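You operate a simulated robot arm through the tools that you are given. There is no shell and no other tool. Be economical: measure what you need, move in short steps, check, and stop when the job is done.

You run a simulated two-armed robot. Do the job below in one go: nothing can be reset, and whatever is moved stays where it is left.

JOB
On the top of the side table, fold the white cloth in half, so that its two long edges meet.

The check looks at the end state, three seconds after you hand in, the way a careful person would. Anything else that was tipped, shoved, dropped, spilled or broken makes it a failure. Flat cloth is picked up by pressing the open fingertips on it (5 to 10 N) and closing them slowly along it; thin cloth reads only 2 to 8 mm in the jaws.

ROBOT AND FRAMES
Two 7-joint arms with two-finger parallel grippers on one trunk, on a base that drives. Base frame: it is fixed to the floor where the robot stands at the start and does not move with it; the origin is under the middle of the robot, x ahead of it, y to its left, z up; the surface under the hand at the start is at about z = 750. Units: mm, degrees, N and s.
The left shoulder is at the start at [191, 171, 1070], the right one opposite. Places, roughly: top of the side table [500, -600, 800]. Payload 4.4 kg a hand.
The TCP of each hand is the grasp point between the finger pads, 23 mm short of the fingertips. In the tool frame z runs along the fingers and y along their closing line. Largest opening 94 mm; finger width 38, thickness 10; the body of the gripper, 54 by 96 mm, starts 39 mm behind the TCP.
Orientation is that of the tool frame in the base frame, as a unit quaternion [x, y, z, w]. With the fingers straight down and closing along the base's y, the tool's x points along the base's -x, its y along +y and its z along -z.

CONTROLS
- The arms move only by the tool step_arm. It takes "left_commands", "right_commands" or both (then of equal length, played together; a hand with none holds still); each is text: rows parted by semicolons, each of 7 numbers parted by spaces: the gripper command, from -1 (shut) to 1 (fully open), values between in proportion, then the shift along the tool's x, y, z in mm, then the turn, a rotation vector about the tool's x, y, z in degrees. In form: gripper tx ty tz rx ry rz; .... A call has 1 to 20 rows; each row shifts and turns the commanded pose from where the row before left it, along the tool's axes as they then stand. Rows are played at 5 a second. More than 50 mm and 8.6 degrees between two rows, or a gripper value outside its range, and nothing of the call is played. Where a pose cannot be reached the arm comes as near as it can. A force on the tool above 40 N (or 10 N above the force at the start of the call, whichever is more), or a blocked arm, ends the call early, and 0.2 s more pass. The fingers move at their own pace (about 72 mm/s each) and stop on an object; they squeeze with about 28 N. The grip force told is the motor's: it shows also when the fingers shut on nothing. Time passes only in rows, and 0.2 s behind the last, so rows that do not move let the fingers close. It gives the time, the measured TCP pose, the force on the tool (base axes), the opening and the grip force at its end, in the units of the frame above (readings bear some noise), with the torque about the TCP (base axes, N m) and any sound that the robot's microphone picked up.
- Cameras (640 x 400 px; columns grow to the right, rows downward): "scene" is now at [309.2, -11.5, 1170.8]; the picture's right is [-0.17, -0.99, 0.00], its down [-0.81, 0.14, -0.56] and it looks along [0.56, -0.10, -0.83] (base axes); focal length 214 px, centre (320, 200). "left" rides on the left gripper at [86, -16, -75] in its tool frame; the picture's right is [0.18, 0.98, 0.00], its down [-0.58, 0.11, -0.81] and it looks along [-0.79, 0.15, 0.59] (tool axes); focal length 243 px, centre (320, 200). "right" rides on the right gripper at [86, 16, -74] in its tool frame; the picture's right is [-0.18, 0.98, 0.00], its down [-0.58, -0.11, -0.81] and it looks along [-0.79, -0.15, 0.59] (tool axes); focal length 243 px, centre (320, 200). There is no depth. A picture from a camera that has moved, and an enlarged one, comes with that camera's place and axes in the base frame and with its lens.
- camera(camera): a new picture of that camera. No time passes.
- move_column(by): slides the trunk up (or, below 0, down) by that many mm; the arms and the scene camera ride with it, the base frame stays. It gives what a move gives, with no picture.
- drive_base(legs): drives the robot by 1 to 6 legs, each [ahead, left, turn to the left] in mm, mm and degrees, along the robot's own axes; the way and the turn of a leg run together, so that a leg with both is an arc; at most 1500 mm and 180 degrees a leg. The arms and the cameras ride along, it lands a little off, and it stops where it bumps. It gives what a move gives.
- aim_head(pan, tilt): turns the head with the scene camera to pan (to the left, within 80 degrees either way) and tilt (down, from -29 to 69), counted from straight ahead of the robot. It gives what a move gives.
- close_up(camera, box): a new picture of the part [left, top, right, bottom] of that camera's present view, enlarged. No time passes.
- sign_off(): hands the job in; it is judged then, once.

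Work in short steps. Places have to be worked out from the pictures, the camera data and where the tool is seen: move nearer, look again, correct. Check each grasp and each placing, and mend what went wrong. You have 120 turns and 88 pictures in all, those below and enlarged ones among them. Open the grippers and draw the arms clear of the work before you hand the job in, unless the task says otherwise; then end with one line.

The tools are called after ">>>" as a command line: name --argument value ..., lists and objects as JSON in quotes. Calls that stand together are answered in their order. step_arm: Moves the arms, as the interface text tells. Its arguments: {"type":"object","properties":{"left_commands":{"type":"string"},"right_commands":{"type":"string"}},"required":[]} The other tools are called the same way: move_column (by) slides the trunk up or down; drive_base (legs) drives the base; aim_head (pan, tilt) turns the head that bears the scene camera; camera (camera) takes a picture; close_up (camera, box) takes an enlarged picture of a part of a camera's view; sign_off () hands the job in.

At the start:

```text
t: 0.0
left_tool_pos: [453.0, 82.5, 996.7]
left_ee_rot: [0.0, 1.0, 0.0, -0.001]
left_contact_force: [0.0, -0.9, 0.0]
left_moment: [0.04, 0.02, 0.01]
left_grip_width: 93.9
left_gripper_force: 0.0
right_tool_pos: [503.2, -340.2, 938.2]
right_ee_rot: [0.0, 1.0, 0.0, 0.0]
right_contact_force: [-0.6, 0.4, 0.4]
right_moment: [0.02, 0.01, 0.02]
right_grip_width: 94.0
right_gripper_force: 0.0
trunk travel left (down, up): [-90.0, 298.0]
robot x, y, heading: [0.3, 0.7, -0.2]
head pan, tilt: [-9.8, 55.6]
```

scene: 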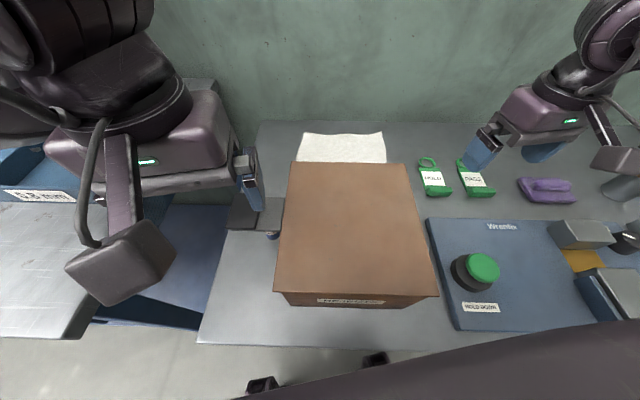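
right: 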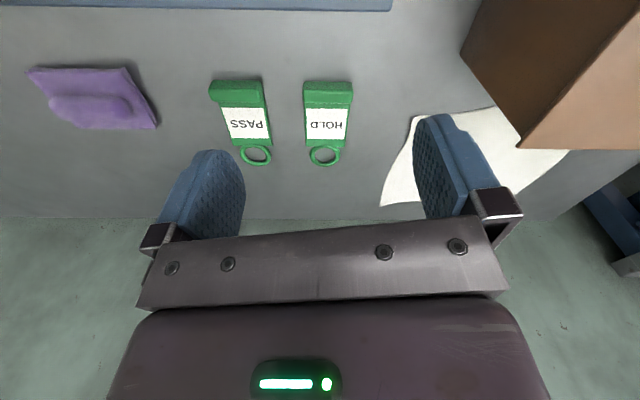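
left: 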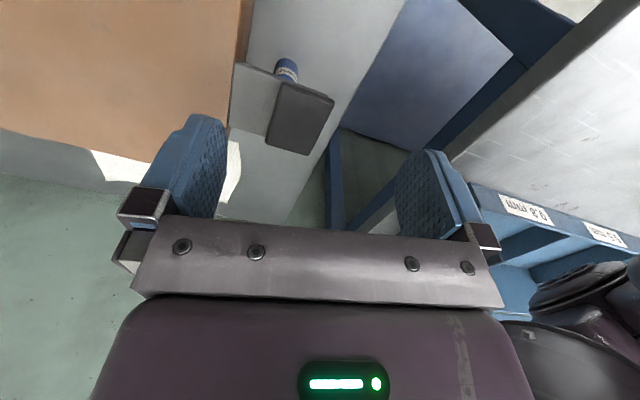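

I'll look first toward the side table on the right, to see which cloth is meant.

>>> aim_head --pan -55 --tilt 45

>>> camera --camera "scene"

```text
t: 1.1
left_tool_pos: [451.3, 83.5, 996.1]
left_ee_rot: [-0.001, 1.0, -0.001, 0.0]
left_contact_force: [-1.5, -0.5, 0.2]
left_moment: [-0.01, 0.0, -0.01]
left_grip_width: 94.2
left_gripper_force: 0.2
right_tool_pos: [504.3, -341.0, 938.3]
right_ee_rot: [0.001, 1.0, 0.0, -0.001]
right_contact_force: [-0.7, 1.0, 0.0]
right_moment: [-0.03, -0.03, -0.01]
right_grip_width: 93.9
right_gripper_force: 0.0
trunk travel left (down, up): [-90.0, 298.0]
robot x, y, heading: [-1.0, 4.0, 0.2]
head pan, tilt: [-55.0, 45.0]
```

```text
84 pictures are left
camera scene: at [285.5, -65.9, 1185.0], right [-0.82, -0.57, 0.0], down [-0.41, 0.58, -0.71], along [0.41, -0.58, -0.71], focal length 214 px, centre (320, 200)
```

scene: 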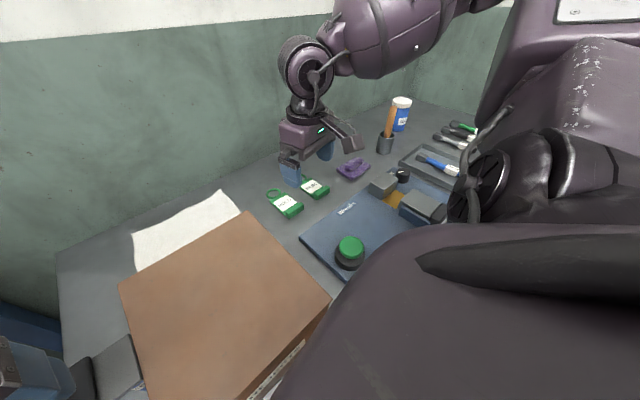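

The gray table appears to be the side table and the cloth lies behind the brown box. I raise the trunk to look over the box.

>>> move_column --by 250

>>> aim_head --pan -15 --tilt 55

>>> camera --camera "scene"

>>> camera --camera "right"

```text
t: 3.7
left_tool_pos: [452.1, 82.9, 1246.0]
left_ee_rot: [0.0, 1.0, 0.0, -0.001]
left_contact_force: [0.0, 0.3, 0.0]
left_moment: [0.01, -0.01, -0.01]
left_grip_width: 94.2
left_gripper_force: 0.1
right_tool_pos: [504.5, -340.9, 1189.1]
right_ee_rot: [0.001, 1.0, 0.0, -0.001]
right_contact_force: [-0.2, 0.8, 0.1]
right_moment: [-0.02, -0.01, 0.0]
right_grip_width: 93.9
right_gripper_force: 0.1
trunk travel left (down, up): [-340.0, 48.0]
robot x, y, heading: [0.9, -1.3, 0.3]
head pan, tilt: [-55.0, 45.0]
```

```text
t: 4.8
left_tool_pos: [451.7, 83.5, 1246.9]
left_ee_rot: [0.0, 1.0, 0.0, 0.001]
left_contact_force: [0.9, -0.2, 0.8]
left_moment: [0.01, -0.05, -0.01]
left_grip_width: 93.6
left_gripper_force: 0.2
right_tool_pos: [504.2, -340.5, 1188.4]
right_ee_rot: [0.001, 1.0, 0.0, 0.0]
right_contact_force: [0.2, 0.0, 0.0]
right_moment: [-0.02, -0.02, -0.02]
right_grip_width: 94.0
right_gripper_force: 0.1
trunk travel left (down, up): [-340.0, 48.0]
robot x, y, heading: [0.2, -0.9, -0.0]
head pan, tilt: [-15.0, 55.0]
```

```text
83 pictures are left
camera scene: at [126.1, -18.0, 1450.3], right [-0.26, -0.97, 0.0], down [-0.79, 0.21, -0.57], along [0.55, -0.15, -0.82], focal length 214 px, centre (320, 200)
```

scene: 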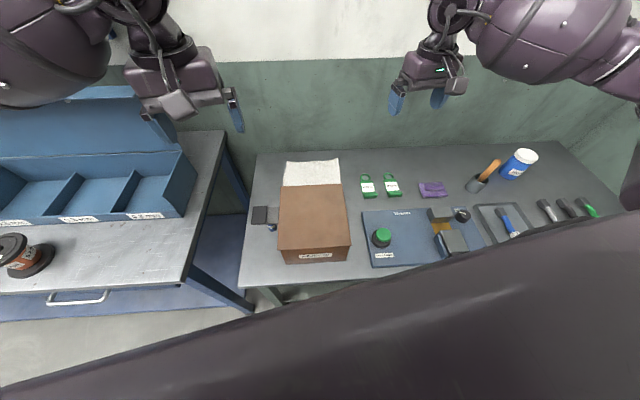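

```text
82 pictures are left
camera right: at [417.3, -325.3, 1262.3], right [0.19, 0.98, 0.0], down [0.58, -0.11, 0.81], along [0.79, -0.15, -0.59], focal length 243 px, centre (320, 200)
```

right: 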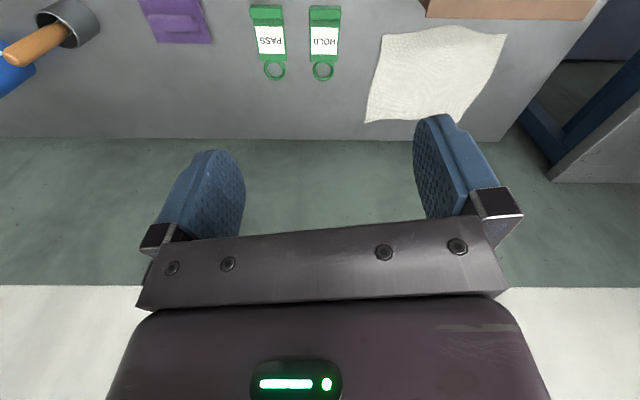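

The cloth is about 220 × 180 mm, turned about 12° like the table. Its corners are near (612,-245), (653,-31), (829,-69) and (787,-287), and the box sits about 65 mm in front of it. I turn both hands so they close across the long edges, with the cameras outward.

>>> step_arm --left_commands "0 0 0 0 0 0 7.85; 0 0 0 0 0 0 7.85; 0 0 0 0 0 0 7.85; 0 0 0 0 0 0 7.85; 0 0 0 0 0 0 7.85; 0 0 0 0 0 0 7.85; 0 0 0 0 0 0 7.85; 0 0 0 0 0 0 7.85; 0 0 0 0 0 0 7.85; 0 0 0 0 0 0 7.85; 0 0 0 0 0 0 7.85; 0 0 0 0 0 0 7.85; 0 0 0 0 0 0 7.85; 0 0 0 0 0 0 0" --right_commands "0 0 0 0 0 0 -7.8; 0 0 0 0 0 0 -7.8; 0 0 0 0 0 0 -7.8; 0 0 0 0 0 0 -7.8; 0 0 0 0 0 0 -7.8; 0 0 0 0 0 0 -7.8; 0 0 0 0 0 0 -7.8; 0 0 0 0 0 0 -7.8; 0 0 0 0 0 0 -7.8; 0 0 0 0 0 0 -7.8; 0 0 0 0 0 0 0; 0 0 0 0 0 0 0; 0 0 0 0 0 0 0; 0 0 0 0 0 0 0"

```text
t: 7.8
left_tool_pos: [451.9, 83.1, 1245.7]
left_ee_rot: [0.632, 0.775, 0.001, 0.001]
left_contact_force: [-0.2, 0.4, 1.0]
left_moment: [0.0, 0.03, -0.01]
left_grip_width: 47.0
left_gripper_force: 0.0
left hand out of reach, approached as far as the arm can: row 11, 12, 13
right_tool_pos: [489.1, -328.8, 1204.2]
right_ee_rot: [-0.365, 0.931, -0.001, 0.0]
right_contact_force: [-0.5, 0.4, -0.1]
right_moment: [0.01, 0.03, 0.01]
right_grip_width: 46.8
right_gripper_force: 0.1
right hand out of reach, approached as far as the arm can: row 6, 7, 8, 9, 10
trunk travel left (down, up): [-340.0, 48.0]
robot x, y, heading: [1.4, -2.2, -0.0]
head pan, tilt: [-15.0, 55.0]
```

The wrists hit limits at this pose. I move the hands forward, toward the cloth but high above it, to see whether the turn is reachable there.

>>> move_column --by -150

>>> step_arm --left_commands "0 0 0 0 0 0 0; 0 0 0 0 0 0 0" --right_commands "0 0 -40 0 0 0 0; 0 0 -40 0 0 0 0; 0 0 -40 0 0 0 0; 0 0 0 0 0 0 0"

```text
t: 9.5
left_tool_pos: [451.0, 83.6, 1097.3]
left_ee_rot: [0.633, 0.774, 0.002, 0.001]
left_contact_force: [-0.2, 0.1, 0.1]
left_moment: [0.01, -0.01, 0.0]
left_grip_width: 47.0
left_gripper_force: 0.0
right_tool_pos: [487.9, -329.1, 1054.5]
right_ee_rot: [-0.364, 0.931, 0.0, 0.002]
right_contact_force: [-0.4, 0.0, -0.2]
right_moment: [0.01, -0.02, 0.02]
right_grip_width: 47.2
right_gripper_force: 0.1
trunk travel left (down, up): [-190.0, 198.0]
robot x, y, heading: [1.0, -0.5, 0.1]
head pan, tilt: [-15.0, 55.0]
```

```text
refused: give rows for one hand, or as many for the one as for the other
```

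Row counts must match; I send only the right hand, moving it forward 135 mm.

>>> step_arm --right_commands "0 -33 -31 0 0 0 0; 0 -33 -31 0 0 0 0; 0 -33 -31 0 0 0 0; 0 0 0 0 0 0 -7.8; 0 0 0 0 0 0 -7.8; 0 0 0 0 0 0 -7.8; 0 0 0 0 0 0 -7.8; 0 0 0 0 0 0 -4; 0 0 0 0 0 0 0"

```text
t: 11.5
left_tool_pos: [451.1, 82.2, 1095.7]
left_ee_rot: [0.633, 0.774, 0.001, 0.0]
left_contact_force: [0.9, -1.1, -0.2]
left_moment: [0.0, -0.01, 0.05]
left_grip_width: 47.2
left_gripper_force: 0.0
right_tool_pos: [488.5, -307.3, 1073.7]
right_ee_rot: [-0.445, 0.895, -0.008, -0.005]
right_contact_force: [-0.1, 0.4, 0.1]
right_moment: [-0.01, 0.0, 0.0]
right_grip_width: 47.1
right_gripper_force: 0.0
right hand out of reach, approached as far as the arm can: row 2, 3, 4, 5, 6, 7, 8
trunk travel left (down, up): [-190.0, 198.0]
robot x, y, heading: [-0.5, 0.5, -0.1]
head pan, tilt: [-15.0, 55.0]
```

Wrist yaw is limited to roughly 65° relative to the arm direction. Turning the robot 12° right puts the cloth dead ahead, parallel and symmetric for both arms, so I do that.

>>> drive_base --legs '[[0, 0, -12]]'

>>> camera --camera "scene"

```text
t: 12.7
left_tool_pos: [458.4, -14.1, 1095.9]
left_ee_rot: [0.71, 0.704, 0.001, 0.0]
left_contact_force: [-0.7, -0.3, 0.2]
left_moment: [0.03, -0.01, -0.01]
left_grip_width: 47.2
left_gripper_force: 0.0
right_tool_pos: [412.7, -402.5, 1074.0]
right_ee_rot: [-0.35, 0.937, -0.008, -0.006]
right_contact_force: [0.7, 0.1, -0.1]
right_moment: [0.03, 0.0, -0.01]
right_grip_width: 47.0
right_gripper_force: 0.1
trunk travel left (down, up): [-190.0, 198.0]
robot x, y, heading: [-0.0, 0.3, -12.3]
head pan, tilt: [-15.0, 55.0]
```

```text
81 pictures are left
camera scene: at [198.9, -61.7, 1291.5], right [-0.46, -0.89, 0.0], down [-0.73, 0.37, -0.57], along [0.51, -0.26, -0.82], focal length 214 px, centre (320, 200)
```

scene: 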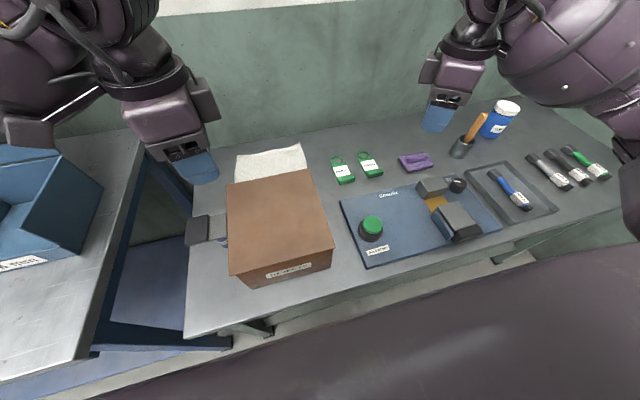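

Now I bring both hands over the near long edge (still about 1075 high, above the box), then continue the yaw there.

>>> step_arm --left_commands "0 -5.5 33 0 0 0 0; 0 -5.5 33 0 0 0 0; 0 -5.5 33 0 0 0 0; 0 -5.5 33 0 0 0 0; 0 -5.5 33 0 0 0 0; 0 -5.5 33 0 0 0 0; 0 0 0 0 0 0 4; 0 0 0 0 0 0 4; 0 0 0 0 0 0 3.5; 0 0 0 0 0 0 0; 0 0 0 0 0 0 0" --right_commands "0 -44 0 0 0 0 0; 0 -44 0 0 0 0 0; 0 -44 0 0 0 0 0; 0 -44 0 0 0 0 0; 0 -44 0 0 0 0 0; 0 -44 0 0 0 0 0; 0 0 0 0 0 0 -7.4; 0 0 0 0 0 0 -7.4; 0 0 0 0 0 0 -7.4; 0 0 0 0 0 0 -7.4; 0 0 0 0 0 0 -7.4"

```text
t: 15.1
left_tool_pos: [525.8, -26.3, 1096.5]
left_ee_rot: [0.71, 0.704, 0.0, -0.001]
left_contact_force: [0.3, 0.5, 0.1]
left_moment: [-0.03, -0.02, 0.01]
left_grip_width: 46.7
left_gripper_force: 0.0
left hand out of reach, approached as far as the arm can: row 3, 4, 5, 6, 7, 8, 9
right_tool_pos: [611.9, -227.8, 1067.4]
right_ee_rot: [-0.379, 0.925, -0.007, -0.006]
right_contact_force: [-0.5, -0.3, 0.1]
right_moment: [0.0, -0.02, 0.03]
right_grip_width: 47.2
right_gripper_force: 0.1
right hand out of reach, approached as far as the arm can: row 7, 8, 9, 10, 11
trunk travel left (down, up): [-190.0, 198.0]
robot x, y, heading: [0.6, 0.3, -11.9]
head pan, tilt: [-15.0, 55.0]
```

Yaw is limited to about 55–75° depending on extension. I look closely at the grippers to judge how much room the camera housings need beside the box.

>>> camera --camera "scene"

>>> camera --camera "right"

>>> camera --camera "left"

```text
80 pictures are left
camera scene: at [199.1, -61.0, 1291.4], right [-0.46, -0.89, 0.0], down [-0.73, 0.37, -0.57], along [0.51, -0.26, -0.82], focal length 214 px, centre (320, 200)
```

scene: 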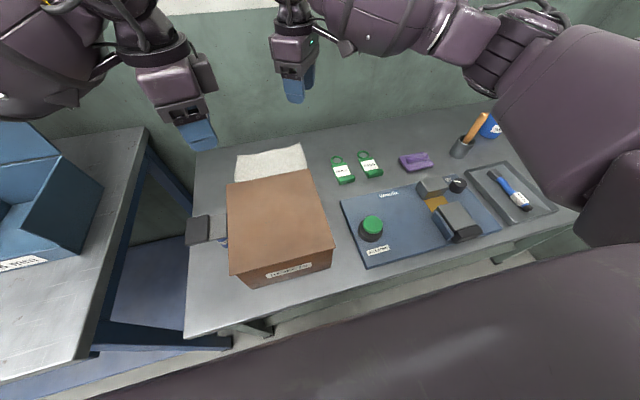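

```text
79 pictures are left
camera right: at [539.1, -276.5, 1143.3], right [-0.56, 0.83, -0.01], down [0.5, 0.34, 0.8], along [0.66, 0.44, -0.6], focal length 243 px, centre (320, 200)
```

right: 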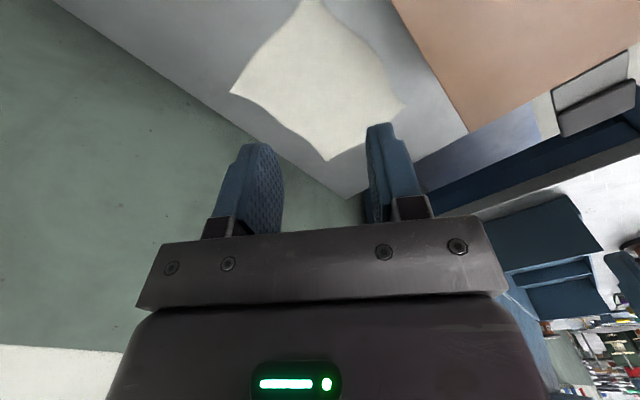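

```text
78 pictures are left
camera left: at [510.5, 62.6, 1169.4], right [0.98, 0.17, 0.0], down [0.1, -0.58, 0.81], along [0.14, -0.79, -0.59], focal length 243 px, centre (320, 200)
```

left: 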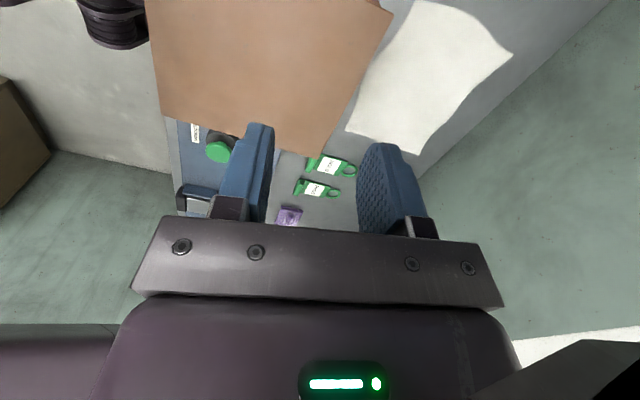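

>>> close_up --camera "scene" --box '[120, 0, 360, 150]'

```text
2.67 times, centred on (240, 75) of scene
camera zoom: at [199.1, -61.0, 1291.4], right [-0.46, -0.89, 0.0], down [-0.73, 0.37, -0.57], along [0.51, -0.26, -0.82], focal length 572 px, centre (533, 533)
```

zoom: 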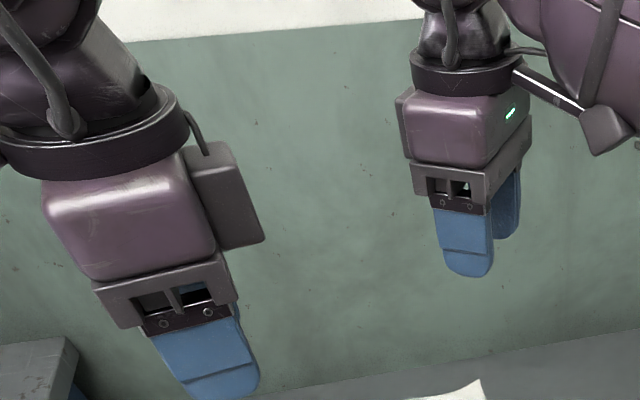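

The cloth corner estimates agree between views at table z≈770. I lower the trunk so the arms reach down, where yaw range may be larger, and test again.

>>> move_column --by -90

>>> step_arm --left_commands "0 0 0 0 0 0 -7; 0 0 0 0 0 0 -7; 0 0 40 0 0 0 0; 0 0 40 0 0 0 0; 0 0 40 0 0 0 0; 0 0 0 0 0 0 5; 0 0 0 0 0 0 5; 0 0 0 0 0 0 5; 0 0 0 0 0 0 5; 0 0 0 0 0 0 0" --right_commands "0 0 0 0 0 0 0; 0 0 0 0 0 0 0; 0 0 0 0 0 0 -5; 0 0 0 0 0 0 -5; 0 0 0 0 0 0 -5; 0 0 0 0 0 0 -5; 0 0 0 0 0 0 -5; 0 0 0 0 0 0 -5; 0 0 0 0 0 0 -5; 0 0 0 0 0 0 0"

```text
t: 16.4
left_tool_pos: [524.5, -25.6, 1004.8]
left_ee_rot: [0.71, 0.705, 0.001, 0.002]
left_contact_force: [-0.7, -0.2, 0.5]
left_moment: [-0.04, -0.02, 0.01]
left_grip_width: 47.1
left_gripper_force: 0.0
right_tool_pos: [611.5, -229.4, 980.6]
right_ee_rot: [-0.379, 0.925, -0.008, -0.006]
right_contact_force: [-0.3, 1.1, 0.6]
right_moment: [-0.01, -0.01, -0.01]
right_grip_width: 47.2
right_gripper_force: 0.1
trunk travel left (down, up): [-100.0, 288.0]
robot x, y, heading: [3.7, -3.1, -12.0]
head pan, tilt: [-15.0, 55.0]
```

```text
t: 18.6
left_tool_pos: [643.2, 1.8, 1003.8]
left_ee_rot: [0.652, 0.758, 0.0, 0.0]
left_contact_force: [-0.1, -0.5, -0.8]
left_moment: [0.03, -0.04, 0.01]
left_grip_width: 46.9
left_gripper_force: 0.0
left hand out of reach, approached as far as the arm can: row 7, 8, 9
right_tool_pos: [613.3, -230.6, 978.4]
right_ee_rot: [-0.478, 0.878, -0.006, -0.007]
right_contact_force: [-0.8, 0.0, 0.4]
right_moment: [0.0, 0.0, 0.01]
right_grip_width: 47.0
right_gripper_force: 0.0
right hand out of reach, approached as far as the arm can: row 6, 7, 8, 9
trunk travel left (down, up): [-100.0, 288.0]
robot x, y, heading: [-2.9, -2.4, -12.3]
head pan, tilt: [-15.0, 55.0]
```

Lower works better: yaw is now 69° on both. I descend to TCP z≈860 just beyond the near edge and continue yawing.

>>> step_arm --left_commands "0 -13.5 4.5 36 0 0 0; 0 -13.5 4.5 36 0 0 0; 0 -13.5 4.5 36 0 0 0; 0 -13.5 4.5 36 0 0 0; 0 0 0 0 0 0 5; 0 0 0 0 0 0 5; 0 0 0 0 0 0 5; 0 0 0 0 0 0 5; 0 0 0 0 0 0 0" --right_commands "0 -1 -4.2 29.5 0 0 0; 0 -1 -4.2 29.5 0 0 0; 0 -1 -4.2 29.5 0 0 0; 0 -1 -4.2 29.5 0 0 0; 0 0 0 0 0 0 -5; 0 0 0 0 0 0 -5; 0 0 0 0 0 0 -5; 0 0 0 0 0 0 -5; 0 0 0 0 0 0 0"

>>> camera --camera "scene"

>>> camera --camera "right"

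>>> camera --camera "left"

```text
t: 20.6
left_tool_pos: [644.7, 0.0, 995.6]
left_ee_rot: [0.651, 0.759, 0.0, -0.001]
left_contact_force: [0.3, 0.1, 0.7]
left_moment: [0.0, -0.01, -0.02]
left_grip_width: 46.8
left_gripper_force: 0.0
left hand out of reach, approached as far as the arm can: row 1, 2, 3, 4, 5, 6, 7, 8
right_tool_pos: [617.7, -232.7, 946.4]
right_ee_rot: [-0.476, 0.879, -0.005, -0.009]
right_contact_force: [0.4, -0.3, 0.3]
right_moment: [-0.01, 0.01, 0.03]
right_grip_width: 47.2
right_gripper_force: 0.0
right hand out of reach, approached as far as the arm can: row 2, 3, 4, 5, 6, 7, 8
trunk travel left (down, up): [-100.0, 288.0]
robot x, y, heading: [-0.2, -0.5, -12.3]
head pan, tilt: [-15.0, 55.0]
```

```text
76 pictures are left
camera scene: at [288.1, -80.0, 1184.3], right [-0.46, -0.89, 0.0], down [-0.73, 0.37, -0.57], along [0.51, -0.26, -0.82], focal length 214 px, centre (320, 200)
```

scene: 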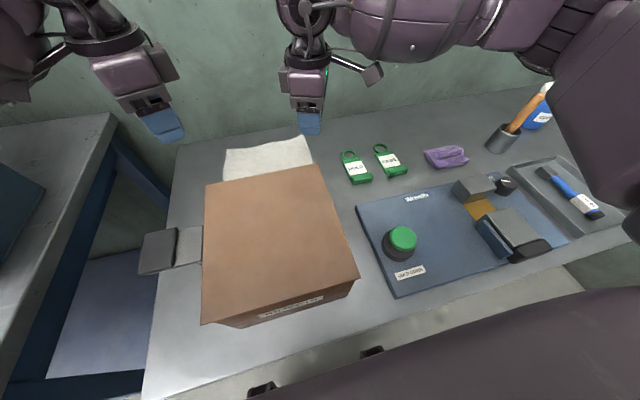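

```text
75 pictures are left
camera right: at [556.8, -294.6, 1022.4], right [-0.72, 0.69, -0.01], down [0.41, 0.44, 0.8], along [0.55, 0.57, -0.61], focal length 243 px, centre (320, 200)
```

right: 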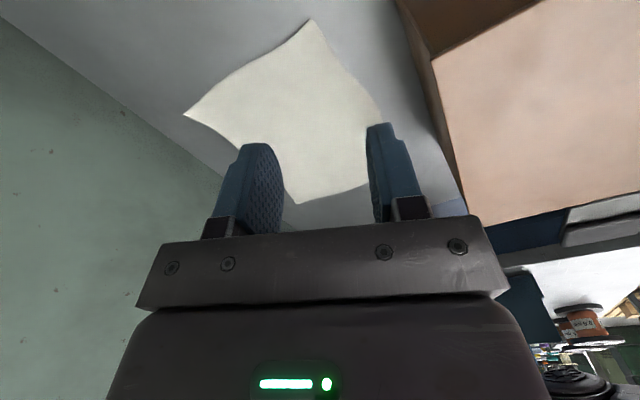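

```text
74 pictures are left
camera left: at [615.5, 82.8, 1069.4], right [0.94, 0.33, 0.0], down [0.2, -0.56, 0.81], along [0.27, -0.76, -0.59], focal length 243 px, centre (320, 200)
```

left: 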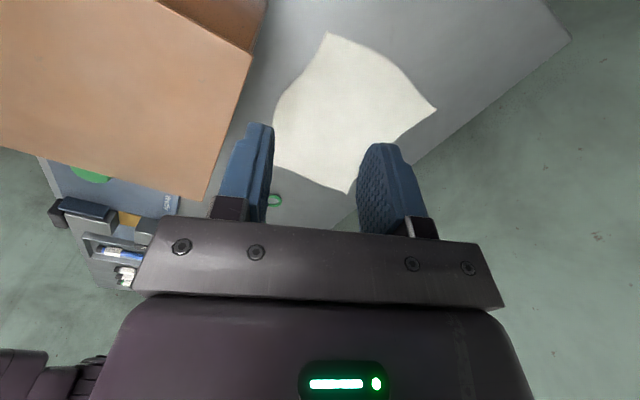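

The yaw joint at its limit blocks the descent. I back the yaw off 24°, descend, and yaw again at the lower height.

>>> step_arm --left_commands "0 0 0 0 0 0 -6; 0 0 0 0 0 0 -6; 0 0 0 0 0 0 -6; 0 0 0 0 0 0 -6; 0 -13.5 -1.2 34 0 0 0; 0 -13.5 -1.2 34 0 0 0; 0 -13.5 -1.2 34 0 0 0; 0 -13.5 -1.2 34 0 0 0; 0 0 0 0 0 0 6; 0 0 0 0 0 0 6; 0 0 0 0 0 0 6; 0 0 0 0 0 0 6; 0 0 0 0 0 0 6; 0 0 0 0 0 0 6; 0 0 0 0 0 0 6; 0 0 0 0 0 0 0" --right_commands "0 0 0 0 0 0 6; 0 0 0 0 0 0 6; 0 0 0 0 0 0 6; 0 0 0 0 0 0 6; 0 -2 -2.2 21.5 0 0 0; 0 -2 -2.2 21.5 0 0 0; 0 -2 -2.2 21.5 0 0 0; 0 -2 -2.2 21.5 0 0 0; 0 0 0 0 0 0 -6; 0 0 0 0 0 0 -6; 0 0 0 0 0 0 -6; 0 0 0 0 0 0 -6; 0 0 0 0 0 0 -6; 0 0 0 0 0 0 -6; 0 0 0 0 0 0 -6; 0 0 0 0 0 0 0"

```text
t: 23.9
left_tool_pos: [651.3, -37.3, 860.0]
left_ee_rot: [0.662, 0.749, 0.01, 0.007]
left_contact_force: [-0.3, -0.5, -0.4]
left_moment: [0.0, 0.04, 0.04]
left_grip_width: 47.1
left_gripper_force: 0.0
left hand out of reach, approached as far as the arm can: row 12, 13, 14, 15
right_tool_pos: [617.6, -230.3, 865.8]
right_ee_rot: [-0.485, 0.874, -0.014, -0.004]
right_contact_force: [0.1, 0.0, -0.1]
right_moment: [0.04, -0.02, -0.02]
right_grip_width: 46.8
right_gripper_force: 0.1
right hand out of reach, approached as far as the arm can: row 12, 13, 14, 15
trunk travel left (down, up): [-100.0, 288.0]
robot x, y, heading: [2.1, 0.5, -12.0]
head pan, tilt: [-15.0, 55.0]
```

Yaw 70° on both sides is enough. I back off 4° for margin, shift just beyond the near edge (n≈664), then descend to fingertips about 20 mm above the table with a small opening.

>>> step_arm --left_commands "-0.3 0 0 0 0 0 -4; -0.5 -8.7 6.6 0 0 0 0; -0.66 -8.8 6.6 0 0 0 0; -0.66 0 0 0 0 0 0; -0.66 0 0 15 0 0 0; -0.66 0 0 15 0 0 0; -0.66 0 0 15 0 0 0; -0.66 0 0 0 0 0 0" --right_commands "-0.3 0 0 0 0 0 4; -0.5 -3.3 -5.1 0 0 0 0; -0.66 -3.3 -5.1 0 0 0 0; -0.66 0 0 0 0 0 0; -0.66 0 0 17 0 0 0; -0.66 0 0 17 0 0 0; -0.66 0 0 17 0 0 0; -0.66 0 0 0 0 0 0"

>>> camera --camera "right"

>>> camera --camera "left"

>>> camera --camera "scene"

```text
t: 25.8
left_tool_pos: [668.7, -51.4, 815.8]
left_ee_rot: [0.635, 0.772, 0.011, 0.01]
left_contact_force: [1.0, 0.0, -0.1]
left_moment: [0.01, 0.01, -0.03]
left_grip_width: 16.1
left_gripper_force: 0.2
right_tool_pos: [629.6, -232.4, 816.9]
right_ee_rot: [-0.469, 0.883, -0.006, -0.006]
right_contact_force: [0.0, 0.3, 0.2]
right_moment: [0.0, 0.0, 0.04]
right_grip_width: 16.3
right_gripper_force: 0.1
trunk travel left (down, up): [-100.0, 288.0]
robot x, y, heading: [0.5, 2.7, -12.3]
head pan, tilt: [-15.0, 55.0]
```

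```text
73 pictures are left
camera right: at [567.4, -294.1, 891.6], right [-0.71, 0.7, -0.01], down [0.42, 0.43, 0.8], along [0.56, 0.56, -0.6], focal length 243 px, centre (320, 200)
```

right: 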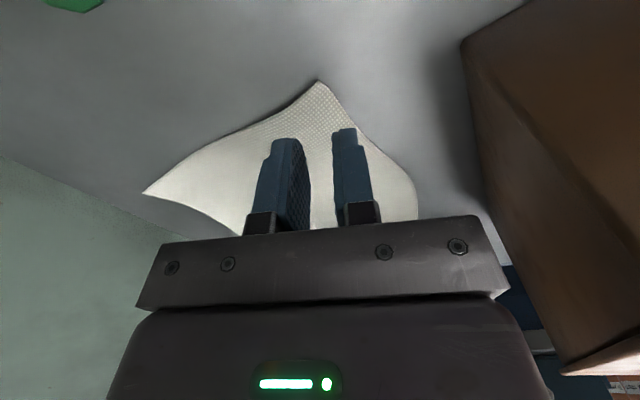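

```text
72 pictures are left
camera left: at [634.8, 30.7, 890.5], right [0.93, 0.37, 0.03], down [0.2, -0.55, 0.81], along [0.31, -0.75, -0.59], focal length 243 px, centre (320, 200)
```

left: 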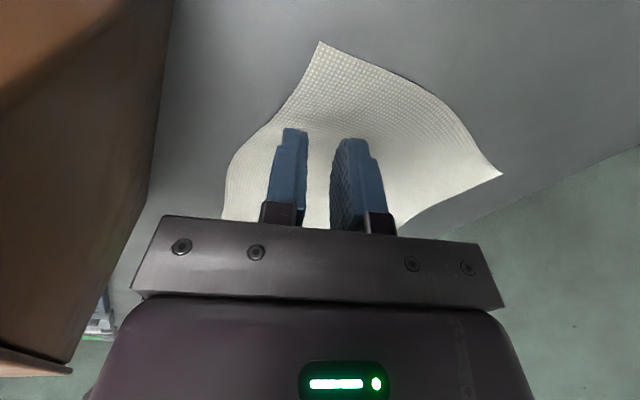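

```text
71 pictures are left
camera scene: at [287.7, -80.0, 1184.5], right [-0.46, -0.89, 0.0], down [-0.73, 0.37, -0.57], along [0.51, -0.26, -0.82], focal length 214 px, centre (320, 200)
```

scene: 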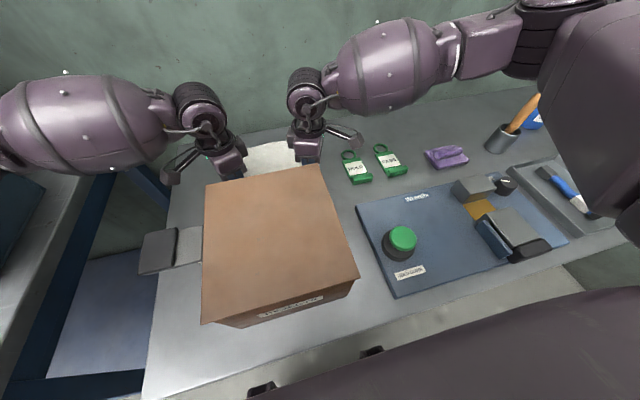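

Comparing both cameras puts the table at z≈750. Corners are then about (619,-244), (659,-18), (845,-60) and (806,-282). I shift the left hand slightly outward and go down to fingertips about 7 mm above the table.

>>> step_arm --left_commands "-0.66 13.5 1.4 0 0 0 0; -0.66 0 0 12 0 0 0; -0.66 0 0 12 0 0 0; -0.66 0 0 12 0 0 0; -0.66 0 0 0 0 0 0" --right_commands "-0.66 -1.4 -3.2 0 0 0 0; -0.66 0 0 12 0 0 0; -0.66 0 0 12 0 0 0; -0.66 0 0 12 0 0 0; -0.66 0 0 0 0 0 0"

>>> camera --camera "right"

>>> camera --camera "left"

```text
t: 26.9
left_tool_pos: [669.7, -38.4, 788.9]
left_ee_rot: [0.636, 0.772, 0.014, 0.014]
left_contact_force: [0.5, 1.4, -0.1]
left_moment: [0.0, -0.05, 0.0]
left_grip_width: 15.8
left_gripper_force: 0.1
right_tool_pos: [631.3, -234.5, 783.8]
right_ee_rot: [-0.469, 0.883, -0.007, -0.004]
right_contact_force: [0.8, 0.9, 0.6]
right_moment: [0.01, 0.02, 0.01]
right_grip_width: 16.2
right_gripper_force: 0.1
trunk travel left (down, up): [-100.0, 288.0]
robot x, y, heading: [1.3, -1.9, -12.2]
head pan, tilt: [-15.0, 55.0]
```

```text
70 pictures are left
camera right: at [569.3, -296.8, 857.8], right [-0.71, 0.7, -0.01], down [0.42, 0.43, 0.8], along [0.57, 0.56, -0.6], focal length 243 px, centre (320, 200)
```

right: 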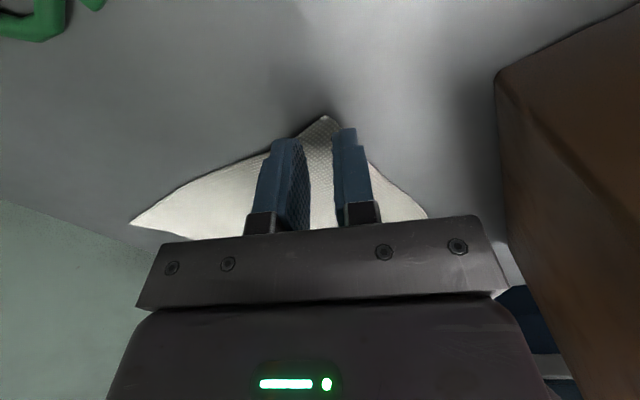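

```text
69 pictures are left
camera left: at [634.9, 42.9, 861.5], right [0.93, 0.37, 0.04], down [0.19, -0.55, 0.81], along [0.32, -0.75, -0.58], focal length 243 px, centre (320, 200)
```

left: 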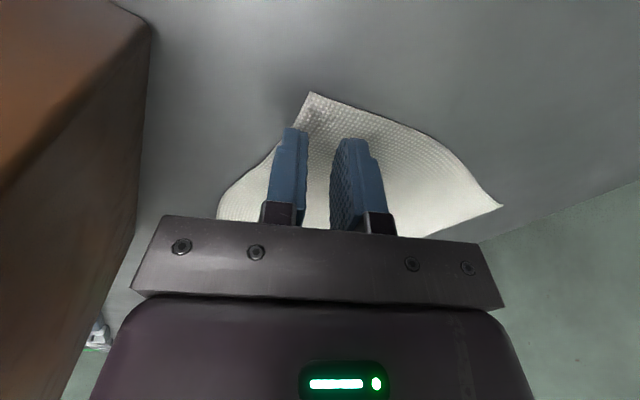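

Both are positioned right at the near corners. I lower a little more to find contact.

>>> step_arm --left_commands "-0.66 0 0 4 0 0 0; -0.66 0 0 4 0 0 0; -0.66 0 0 4 0 0 0; -0.66 0 0 0 0 0 0" --right_commands "-0.66 -3.7 1.6 2 0 0 0; -0.66 0 0 3 0 0 0; -0.66 0 0 3 0 0 0; -0.66 0 0 0 0 0 0"

```text
t: 27.9
left_tool_pos: [670.4, -38.3, 775.7]
left_ee_rot: [0.635, 0.772, 0.014, 0.014]
left_contact_force: [-0.9, 0.4, 0.7]
left_moment: [-0.04, -0.02, 0.02]
left_grip_width: 16.0
left_gripper_force: 0.0
right_tool_pos: [629.4, -229.4, 774.6]
right_ee_rot: [-0.468, 0.884, -0.006, -0.004]
right_contact_force: [0.2, -0.9, 0.2]
right_moment: [0.02, -0.02, 0.03]
right_grip_width: 16.4
right_gripper_force: 0.1
trunk travel left (down, up): [-100.0, 288.0]
robot x, y, heading: [1.5, -0.7, -12.3]
head pan, tilt: [-15.0, 55.0]
```

>>> step_arm --left_commands "-0.66 0 0 1.5 0 0 0; -0.66 0 0 1 0 0 0; -0.66 0 0 0 0 0 0" --right_commands "-0.66 0 0 1.5 0 0 0; -0.66 0 0 1 0 0 0; -0.66 0 0 0 0 0 0"

```text
t: 28.7
left_tool_pos: [670.2, -39.8, 774.7]
left_ee_rot: [0.636, 0.771, 0.013, 0.017]
left_contact_force: [-0.8, 0.4, 6.2]
left_moment: [-0.05, 0.08, 0.0]
left_grip_width: 16.0
left_gripper_force: 0.2
right_tool_pos: [630.4, -229.3, 774.8]
right_ee_rot: [-0.468, 0.884, -0.007, -0.002]
right_contact_force: [-1.6, -2.6, 19.9]
right_moment: [0.3, 0.07, 0.02]
right_grip_width: 15.8
right_gripper_force: 0.1
trunk travel left (down, up): [-100.0, 288.0]
robot x, y, heading: [1.7, -2.0, -11.8]
head pan, tilt: [-15.0, 55.0]
stopped in row 3 (left hand): the force on the tool passed its limit at 42 N (the readings are from after the stop); the commanded pose is now the measured one
```

Contact: left 6 N, right 20 N. I ease the right slightly and close both slowly.

>>> step_arm --left_commands "-0.66 0 0 0 0 0 0; -0.7 0 0 0 0 0 0; -0.74 0 0 0 0 0 0; -0.78 0 0 0 0 0 0; -0.82 0 0 0 0 0 0; -0.86 0 0 0 0 0 0; -0.9 0 0 0 0 0 0; -0.94 0 0 0 0 0 0; -0.97 0 0 0 0 0 0; -1 0 0 0 0 0 0; -1 0 0 0 0 0 0; -1 0 0 0 0 0 0" --right_commands "-0.66 0 0 -0.4 0 0 0; -0.7 0 0 0 0 0 0; -0.74 0 0 0 0 0 0; -0.78 0 0 0 0 0 0; -0.82 0 0 0 0 0 0; -0.86 0 0 0 0 0 0; -0.9 0 0 0 0 0 0; -0.94 0 0 0 0 0 0; -0.97 0 0 0 0 0 0; -1 0 0 0 0 0 0; -1 0 0 0 0 0 0; -1 0 0 0 0 0 0"

>>> camera --camera "right"

>>> camera --camera "left"

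```text
t: 31.3
left_tool_pos: [669.1, -39.3, 774.8]
left_ee_rot: [0.637, 0.771, 0.013, 0.015]
left_contact_force: [-0.4, -2.1, 7.1]
left_moment: [-0.07, 0.06, -0.03]
left_grip_width: 0.0
left_gripper_force: 28.0
right_tool_pos: [629.5, -229.4, 774.9]
right_ee_rot: [-0.469, 0.883, -0.007, -0.003]
right_contact_force: [-1.9, 4.6, 16.7]
right_moment: [0.3, -0.01, 0.03]
right_grip_width: 0.0
right_gripper_force: 27.9
trunk travel left (down, up): [-100.0, 288.0]
robot x, y, heading: [-1.2, -1.0, -12.2]
head pan, tilt: [-15.0, 55.0]
```

```text
68 pictures are left
camera right: at [567.6, -291.1, 849.0], right [-0.71, 0.7, -0.01], down [0.41, 0.43, 0.8], along [0.57, 0.56, -0.6], focal length 243 px, centre (320, 200)
```

right: 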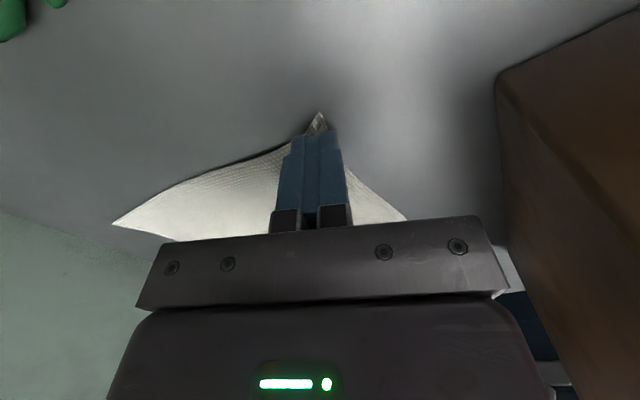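

```text
67 pictures are left
camera left: at [633.9, 42.4, 847.5], right [0.93, 0.37, 0.04], down [0.18, -0.55, 0.81], along [0.32, -0.75, -0.58], focal length 243 px, centre (320, 200)
```

left: 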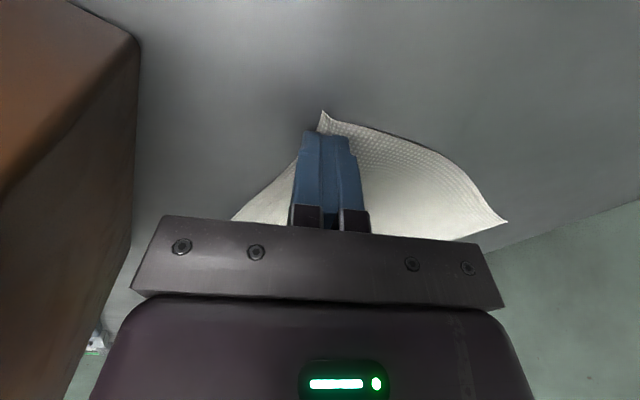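

The jaws read 0: nothing caught. I lift a few mm, open wider, level the left tool, shift slightly inward and press again.

>>> step_arm --left_commands "-1 0 0 -5 0 0 0; -0.45 -2 4.6 0 2.2 0 0; -0.45 0 0 0 0 0 0; -0.45 0 0 3 0 0 0; -0.45 0 0 1 0 0 0; -0.45 0 0 0 0 0 0" --right_commands "-1 0 0 -5 0 0 0; -0.45 -2 -4.6 0 -0.6 0 0; -0.45 0 0 0 0 0 0; -0.45 0 0 3 0 0 0; -0.45 0 0 1 0 0 0; -0.45 0 0 0 0 0 0"

```text
t: 32.7
left_tool_pos: [675.3, -40.7, 774.2]
left_ee_rot: [0.636, 0.771, -0.003, 0.004]
left_contact_force: [-3.2, -0.3, 23.7]
left_moment: [0.13, -0.06, 0.01]
left_grip_width: 24.5
left_gripper_force: 0.1
right_tool_pos: [628.4, -227.0, 774.7]
right_ee_rot: [-0.469, 0.883, -0.003, -0.007]
right_contact_force: [0.2, -1.8, 5.6]
right_moment: [0.06, -0.04, -0.02]
right_grip_width: 25.3
right_gripper_force: 0.0
right hand out of reach, approached as far as the arm can: row 2
trunk travel left (down, up): [-100.0, 288.0]
robot x, y, heading: [-0.3, -0.4, -12.1]
head pan, tilt: [-15.0, 55.0]
```

Contact on both (24 N and 6 N). I ease the left slightly and close more slowly.

>>> step_arm --left_commands "-0.46 0 0 -0.3 0 0 0; -0.5 0 0 0 0 0 0; -0.54 0 0 0 0 0 0; -0.58 0 0 0 0 0 0; -0.62 0 0 0 0 0 0; -0.66 0 0 0 0 0 0; -0.7 0 0 0 0 0 0; -0.74 0 0 0 0 0 0; -0.78 0 0 0 0 0 0; -0.82 0 0 0 0 0 0; -0.86 0 0 0 0 0 0; -0.9 0 0 0 0 0 0; -0.93 0 0 0 0 0 0; -0.96 0 0 0 0 0 0; -1 0 0 0 0 0 0; -1 0 0 0 0 0 0; -1 0 0 0 0 0 0" --right_commands "-0.46 0 0 0.2 0 0 0; -0.5 0 0 0 0 0 0; -0.54 0 0 0 0 0 0; -0.58 0 0 0 0 0 0; -0.62 0 0 0 0 0 0; -0.66 0 0 0 0 0 0; -0.7 0 0 0 0 0 0; -0.74 0 0 0 0 0 0; -0.78 0 0 0 0 0 0; -0.82 0 0 0 0 0 0; -0.86 0 0 0 0 0 0; -0.9 0 0 0 0 0 0; -0.93 0 0 0 0 0 0; -0.96 0 0 0 0 0 0; -1 0 0 0 0 0 0; -1 0 0 0 0 0 0; -1 0 0 0 0 0 0"

>>> camera --camera "right"

>>> camera --camera "left"

```text
t: 36.3
left_tool_pos: [674.4, -40.9, 775.0]
left_ee_rot: [0.637, 0.771, -0.003, 0.002]
left_contact_force: [-1.0, -2.1, 17.0]
left_moment: [-0.05, -0.02, -0.01]
left_grip_width: 2.3
left_gripper_force: 28.2
right_tool_pos: [630.6, -229.2, 774.6]
right_ee_rot: [-0.468, 0.883, -0.002, -0.007]
right_contact_force: [-0.6, 2.7, 19.9]
right_moment: [0.2, -0.08, 0.05]
right_grip_width: 0.2
right_gripper_force: 27.4
trunk travel left (down, up): [-100.0, 288.0]
robot x, y, heading: [0.6, 0.4, -12.2]
head pan, tilt: [-15.0, 55.0]
```

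```text
66 pictures are left
camera right: at [569.3, -290.2, 849.3], right [-0.71, 0.7, 0.0], down [0.42, 0.43, 0.8], along [0.56, 0.57, -0.6], focal length 243 px, centre (320, 200)
```

right: 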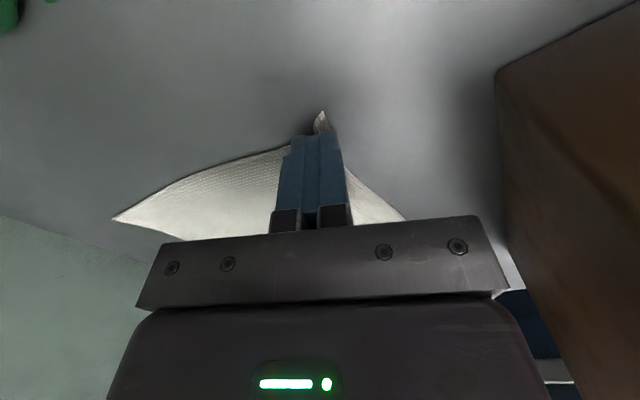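

```text
65 pictures are left
camera left: at [642.3, 43.0, 848.0], right [0.93, 0.37, 0.0], down [0.22, -0.54, 0.81], along [0.3, -0.75, -0.59], focal length 243 px, centre (320, 200)
```

left: 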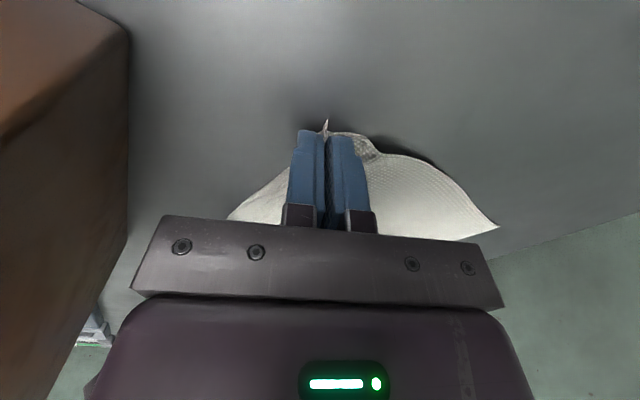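

Left caught the cloth (2.3 mm); the right did not. I reposition only the right hand about 8 mm further in, with a bit less yaw, and press again.

>>> step_arm --right_commands "-1 0 0 -6 0 0 0; -0.6 0 0 0 0 0 4; -0.4 -2.8 -3.1 0 0 0 0; -0.4 -2.8 -3.1 0 0 0 0; -0.4 0 0 3 0 0 0; -0.4 0 0 2 0 0 0; -0.4 0 0 0.6 0 0 0; -0.4 0 0 0 0 0 0"

```text
t: 38.1
left_tool_pos: [673.9, -40.7, 774.2]
left_ee_rot: [0.636, 0.772, -0.003, 0.002]
left_contact_force: [-2.2, 1.1, 27.5]
left_moment: [0.04, 0.0, 0.05]
left_grip_width: 2.1
left_gripper_force: 27.8
right_tool_pos: [639.8, -228.0, 774.6]
right_ee_rot: [-0.438, 0.899, -0.003, -0.006]
right_contact_force: [0.7, -0.5, 1.7]
right_moment: [-0.01, -0.04, -0.02]
right_grip_width: 28.0
right_gripper_force: 0.0
trunk travel left (down, up): [-100.0, 288.0]
robot x, y, heading: [1.2, -1.5, -12.2]
head pan, tilt: [-15.0, 55.0]
```

Right is just touching (1.7 N). I press 0.6 mm more and close slowly.

>>> step_arm --right_commands "-0.4 0 0 0.6 0 0 0; -0.44 0 0 0 0 0 0; -0.48 0 0 0 0 0 0; -0.52 0 0 0 0 0 0; -0.56 0 0 0 0 0 0; -0.6 0 0 0 0 0 0; -0.64 0 0 0 0 0 0; -0.68 0 0 0 0 0 0; -0.72 0 0 0 0 0 0; -0.76 0 0 0 0 0 0; -0.8 0 0 0 0 0 0; -0.84 0 0 0 0 0 0; -0.88 0 0 0 0 0 0; -0.92 0 0 0 0 0 0; -0.96 0 0 0 0 0 0; -1 0 0 0 0 0 0; -1 0 0 0 0 0 0; -1 0 0 0 0 0 0"

>>> camera --camera "right"

```text
t: 41.9
left_tool_pos: [673.2, -39.1, 774.7]
left_ee_rot: [0.637, 0.771, -0.004, 0.001]
left_contact_force: [0.5, -3.2, 13.7]
left_moment: [-0.02, -0.02, 0.03]
left_grip_width: 2.4
left_gripper_force: 27.8
right_tool_pos: [639.1, -227.5, 774.6]
right_ee_rot: [-0.437, 0.899, -0.004, -0.006]
right_contact_force: [1.5, 1.3, 25.6]
right_moment: [0.24, -0.29, 0.05]
right_grip_width: 2.0
right_gripper_force: 27.3
trunk travel left (down, up): [-100.0, 288.0]
robot x, y, heading: [-1.1, 0.3, -12.1]
head pan, tilt: [-15.0, 55.0]
```

```text
64 pictures are left
camera right: at [573.6, -285.3, 849.1], right [-0.66, 0.75, 0.0], down [0.45, 0.4, 0.8], along [0.6, 0.53, -0.6], focal length 243 px, centre (320, 200)
```

right: 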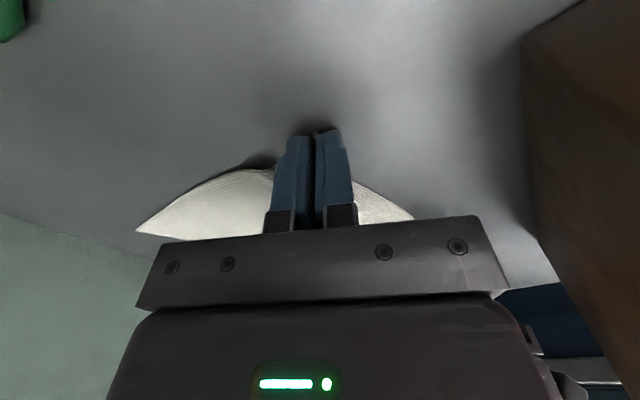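

Both corners are held (2.4 and 2.0 mm). I lift 40 mm with a slight move away from the box and check.

>>> step_arm --left_commands "-1 -1 2.3 -10 0 0 0; -1 -1 2.3 -10 0 0 0; -1 -1 2.3 -10 0 0 0; -1 -1 2.3 -10 0 0 0; -1 0 0 0 0 0 0" --right_commands "-1 -1.1 -2.2 -10 0 0 0; -1 -1.1 -2.2 -10 0 0 0; -1 -1.1 -2.2 -10 0 0 0; -1 -1.1 -2.2 -10 0 0 0; -1 0 0 0 0 0 0"

>>> camera --camera "right"

>>> camera --camera "left"

```text
t: 43.1
left_tool_pos: [674.2, -40.5, 774.8]
left_ee_rot: [0.637, 0.771, -0.004, 0.002]
left_contact_force: [-1.9, -2.6, 29.2]
left_moment: [-0.04, -0.04, 0.07]
left_grip_width: 2.3
left_gripper_force: 27.7
left hand out of reach, approached as far as the arm can: row 1, 2, 3, 4
right_tool_pos: [649.2, -229.0, 814.0]
right_ee_rot: [-0.438, 0.899, -0.003, -0.008]
right_contact_force: [-0.4, 6.5, -2.9]
right_moment: [0.15, 0.0, 0.03]
right_grip_width: 2.1
right_gripper_force: 28.1
trunk travel left (down, up): [-100.0, 288.0]
robot x, y, heading: [-3.9, -0.4, -12.2]
head pan, tilt: [-15.0, 55.0]
```

```text
63 pictures are left
camera right: at [583.3, -286.6, 888.3], right [-0.66, 0.75, 0.0], down [0.45, 0.4, 0.8], along [0.6, 0.53, -0.6], focal length 243 px, centre (320, 200)
```

right: 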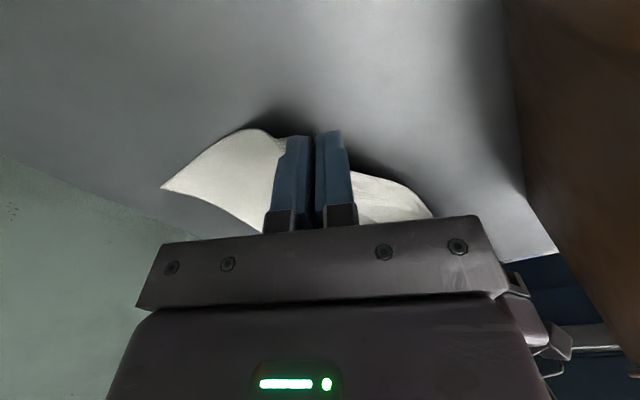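

```text
62 pictures are left
camera left: at [642.8, 42.8, 847.8], right [0.93, 0.37, 0.0], down [0.22, -0.54, 0.81], along [0.3, -0.76, -0.59], focal length 243 px, centre (320, 200)
```

left: 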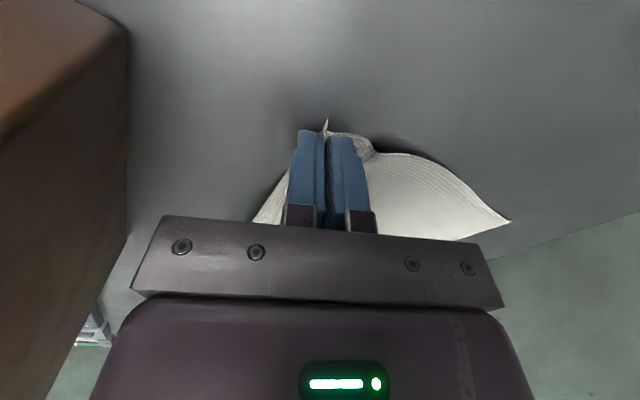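

Right lifted with the cloth; the left was stuck at its yaw limit. I back the left's yaw off 8° and lift it to match.

>>> step_arm --left_commands "-1 0 0 0 0 0 -4; -1 0 0 0 0 0 -4; -1 -1.3 2.1 -10 0 0 0; -1 -1.3 2.1 -10 0 0 0; -1 -1.3 2.1 -10 0 0 0; -1 -1.3 2.1 -10 0 0 0; -1 0 0 0 0 0 0"

>>> camera --camera "left"

```text
t: 44.7
left_tool_pos: [685.6, -41.2, 811.7]
left_ee_rot: [0.581, 0.814, -0.003, 0.0]
left_contact_force: [-0.2, -1.7, 0.3]
left_moment: [-0.03, 0.01, 0.02]
left_grip_width: 2.3
left_gripper_force: 28.6
right_tool_pos: [649.2, -230.2, 812.0]
right_ee_rot: [-0.438, 0.899, -0.003, -0.008]
right_contact_force: [-0.2, 2.2, -0.3]
right_moment: [0.04, -0.03, 0.02]
right_grip_width: 1.6
right_gripper_force: 28.0
trunk travel left (down, up): [-100.0, 288.0]
robot x, y, heading: [-0.9, -2.1, -12.2]
head pan, tilt: [-15.0, 55.0]
```

```text
61 pictures are left
camera left: at [642.4, 36.8, 885.6], right [0.87, 0.49, -0.01], down [0.29, -0.51, 0.81], along [0.4, -0.71, -0.59], focal length 243 px, centre (320, 200)
```

left: 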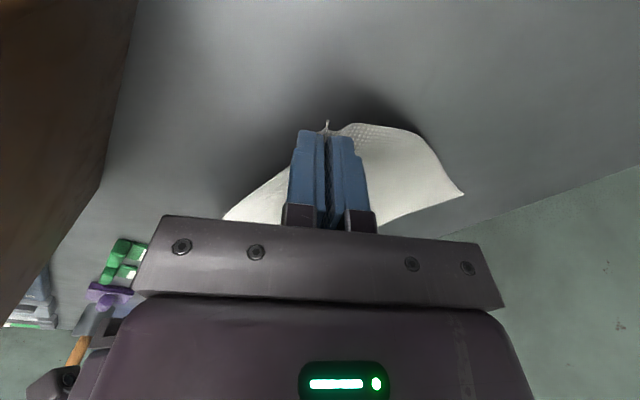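

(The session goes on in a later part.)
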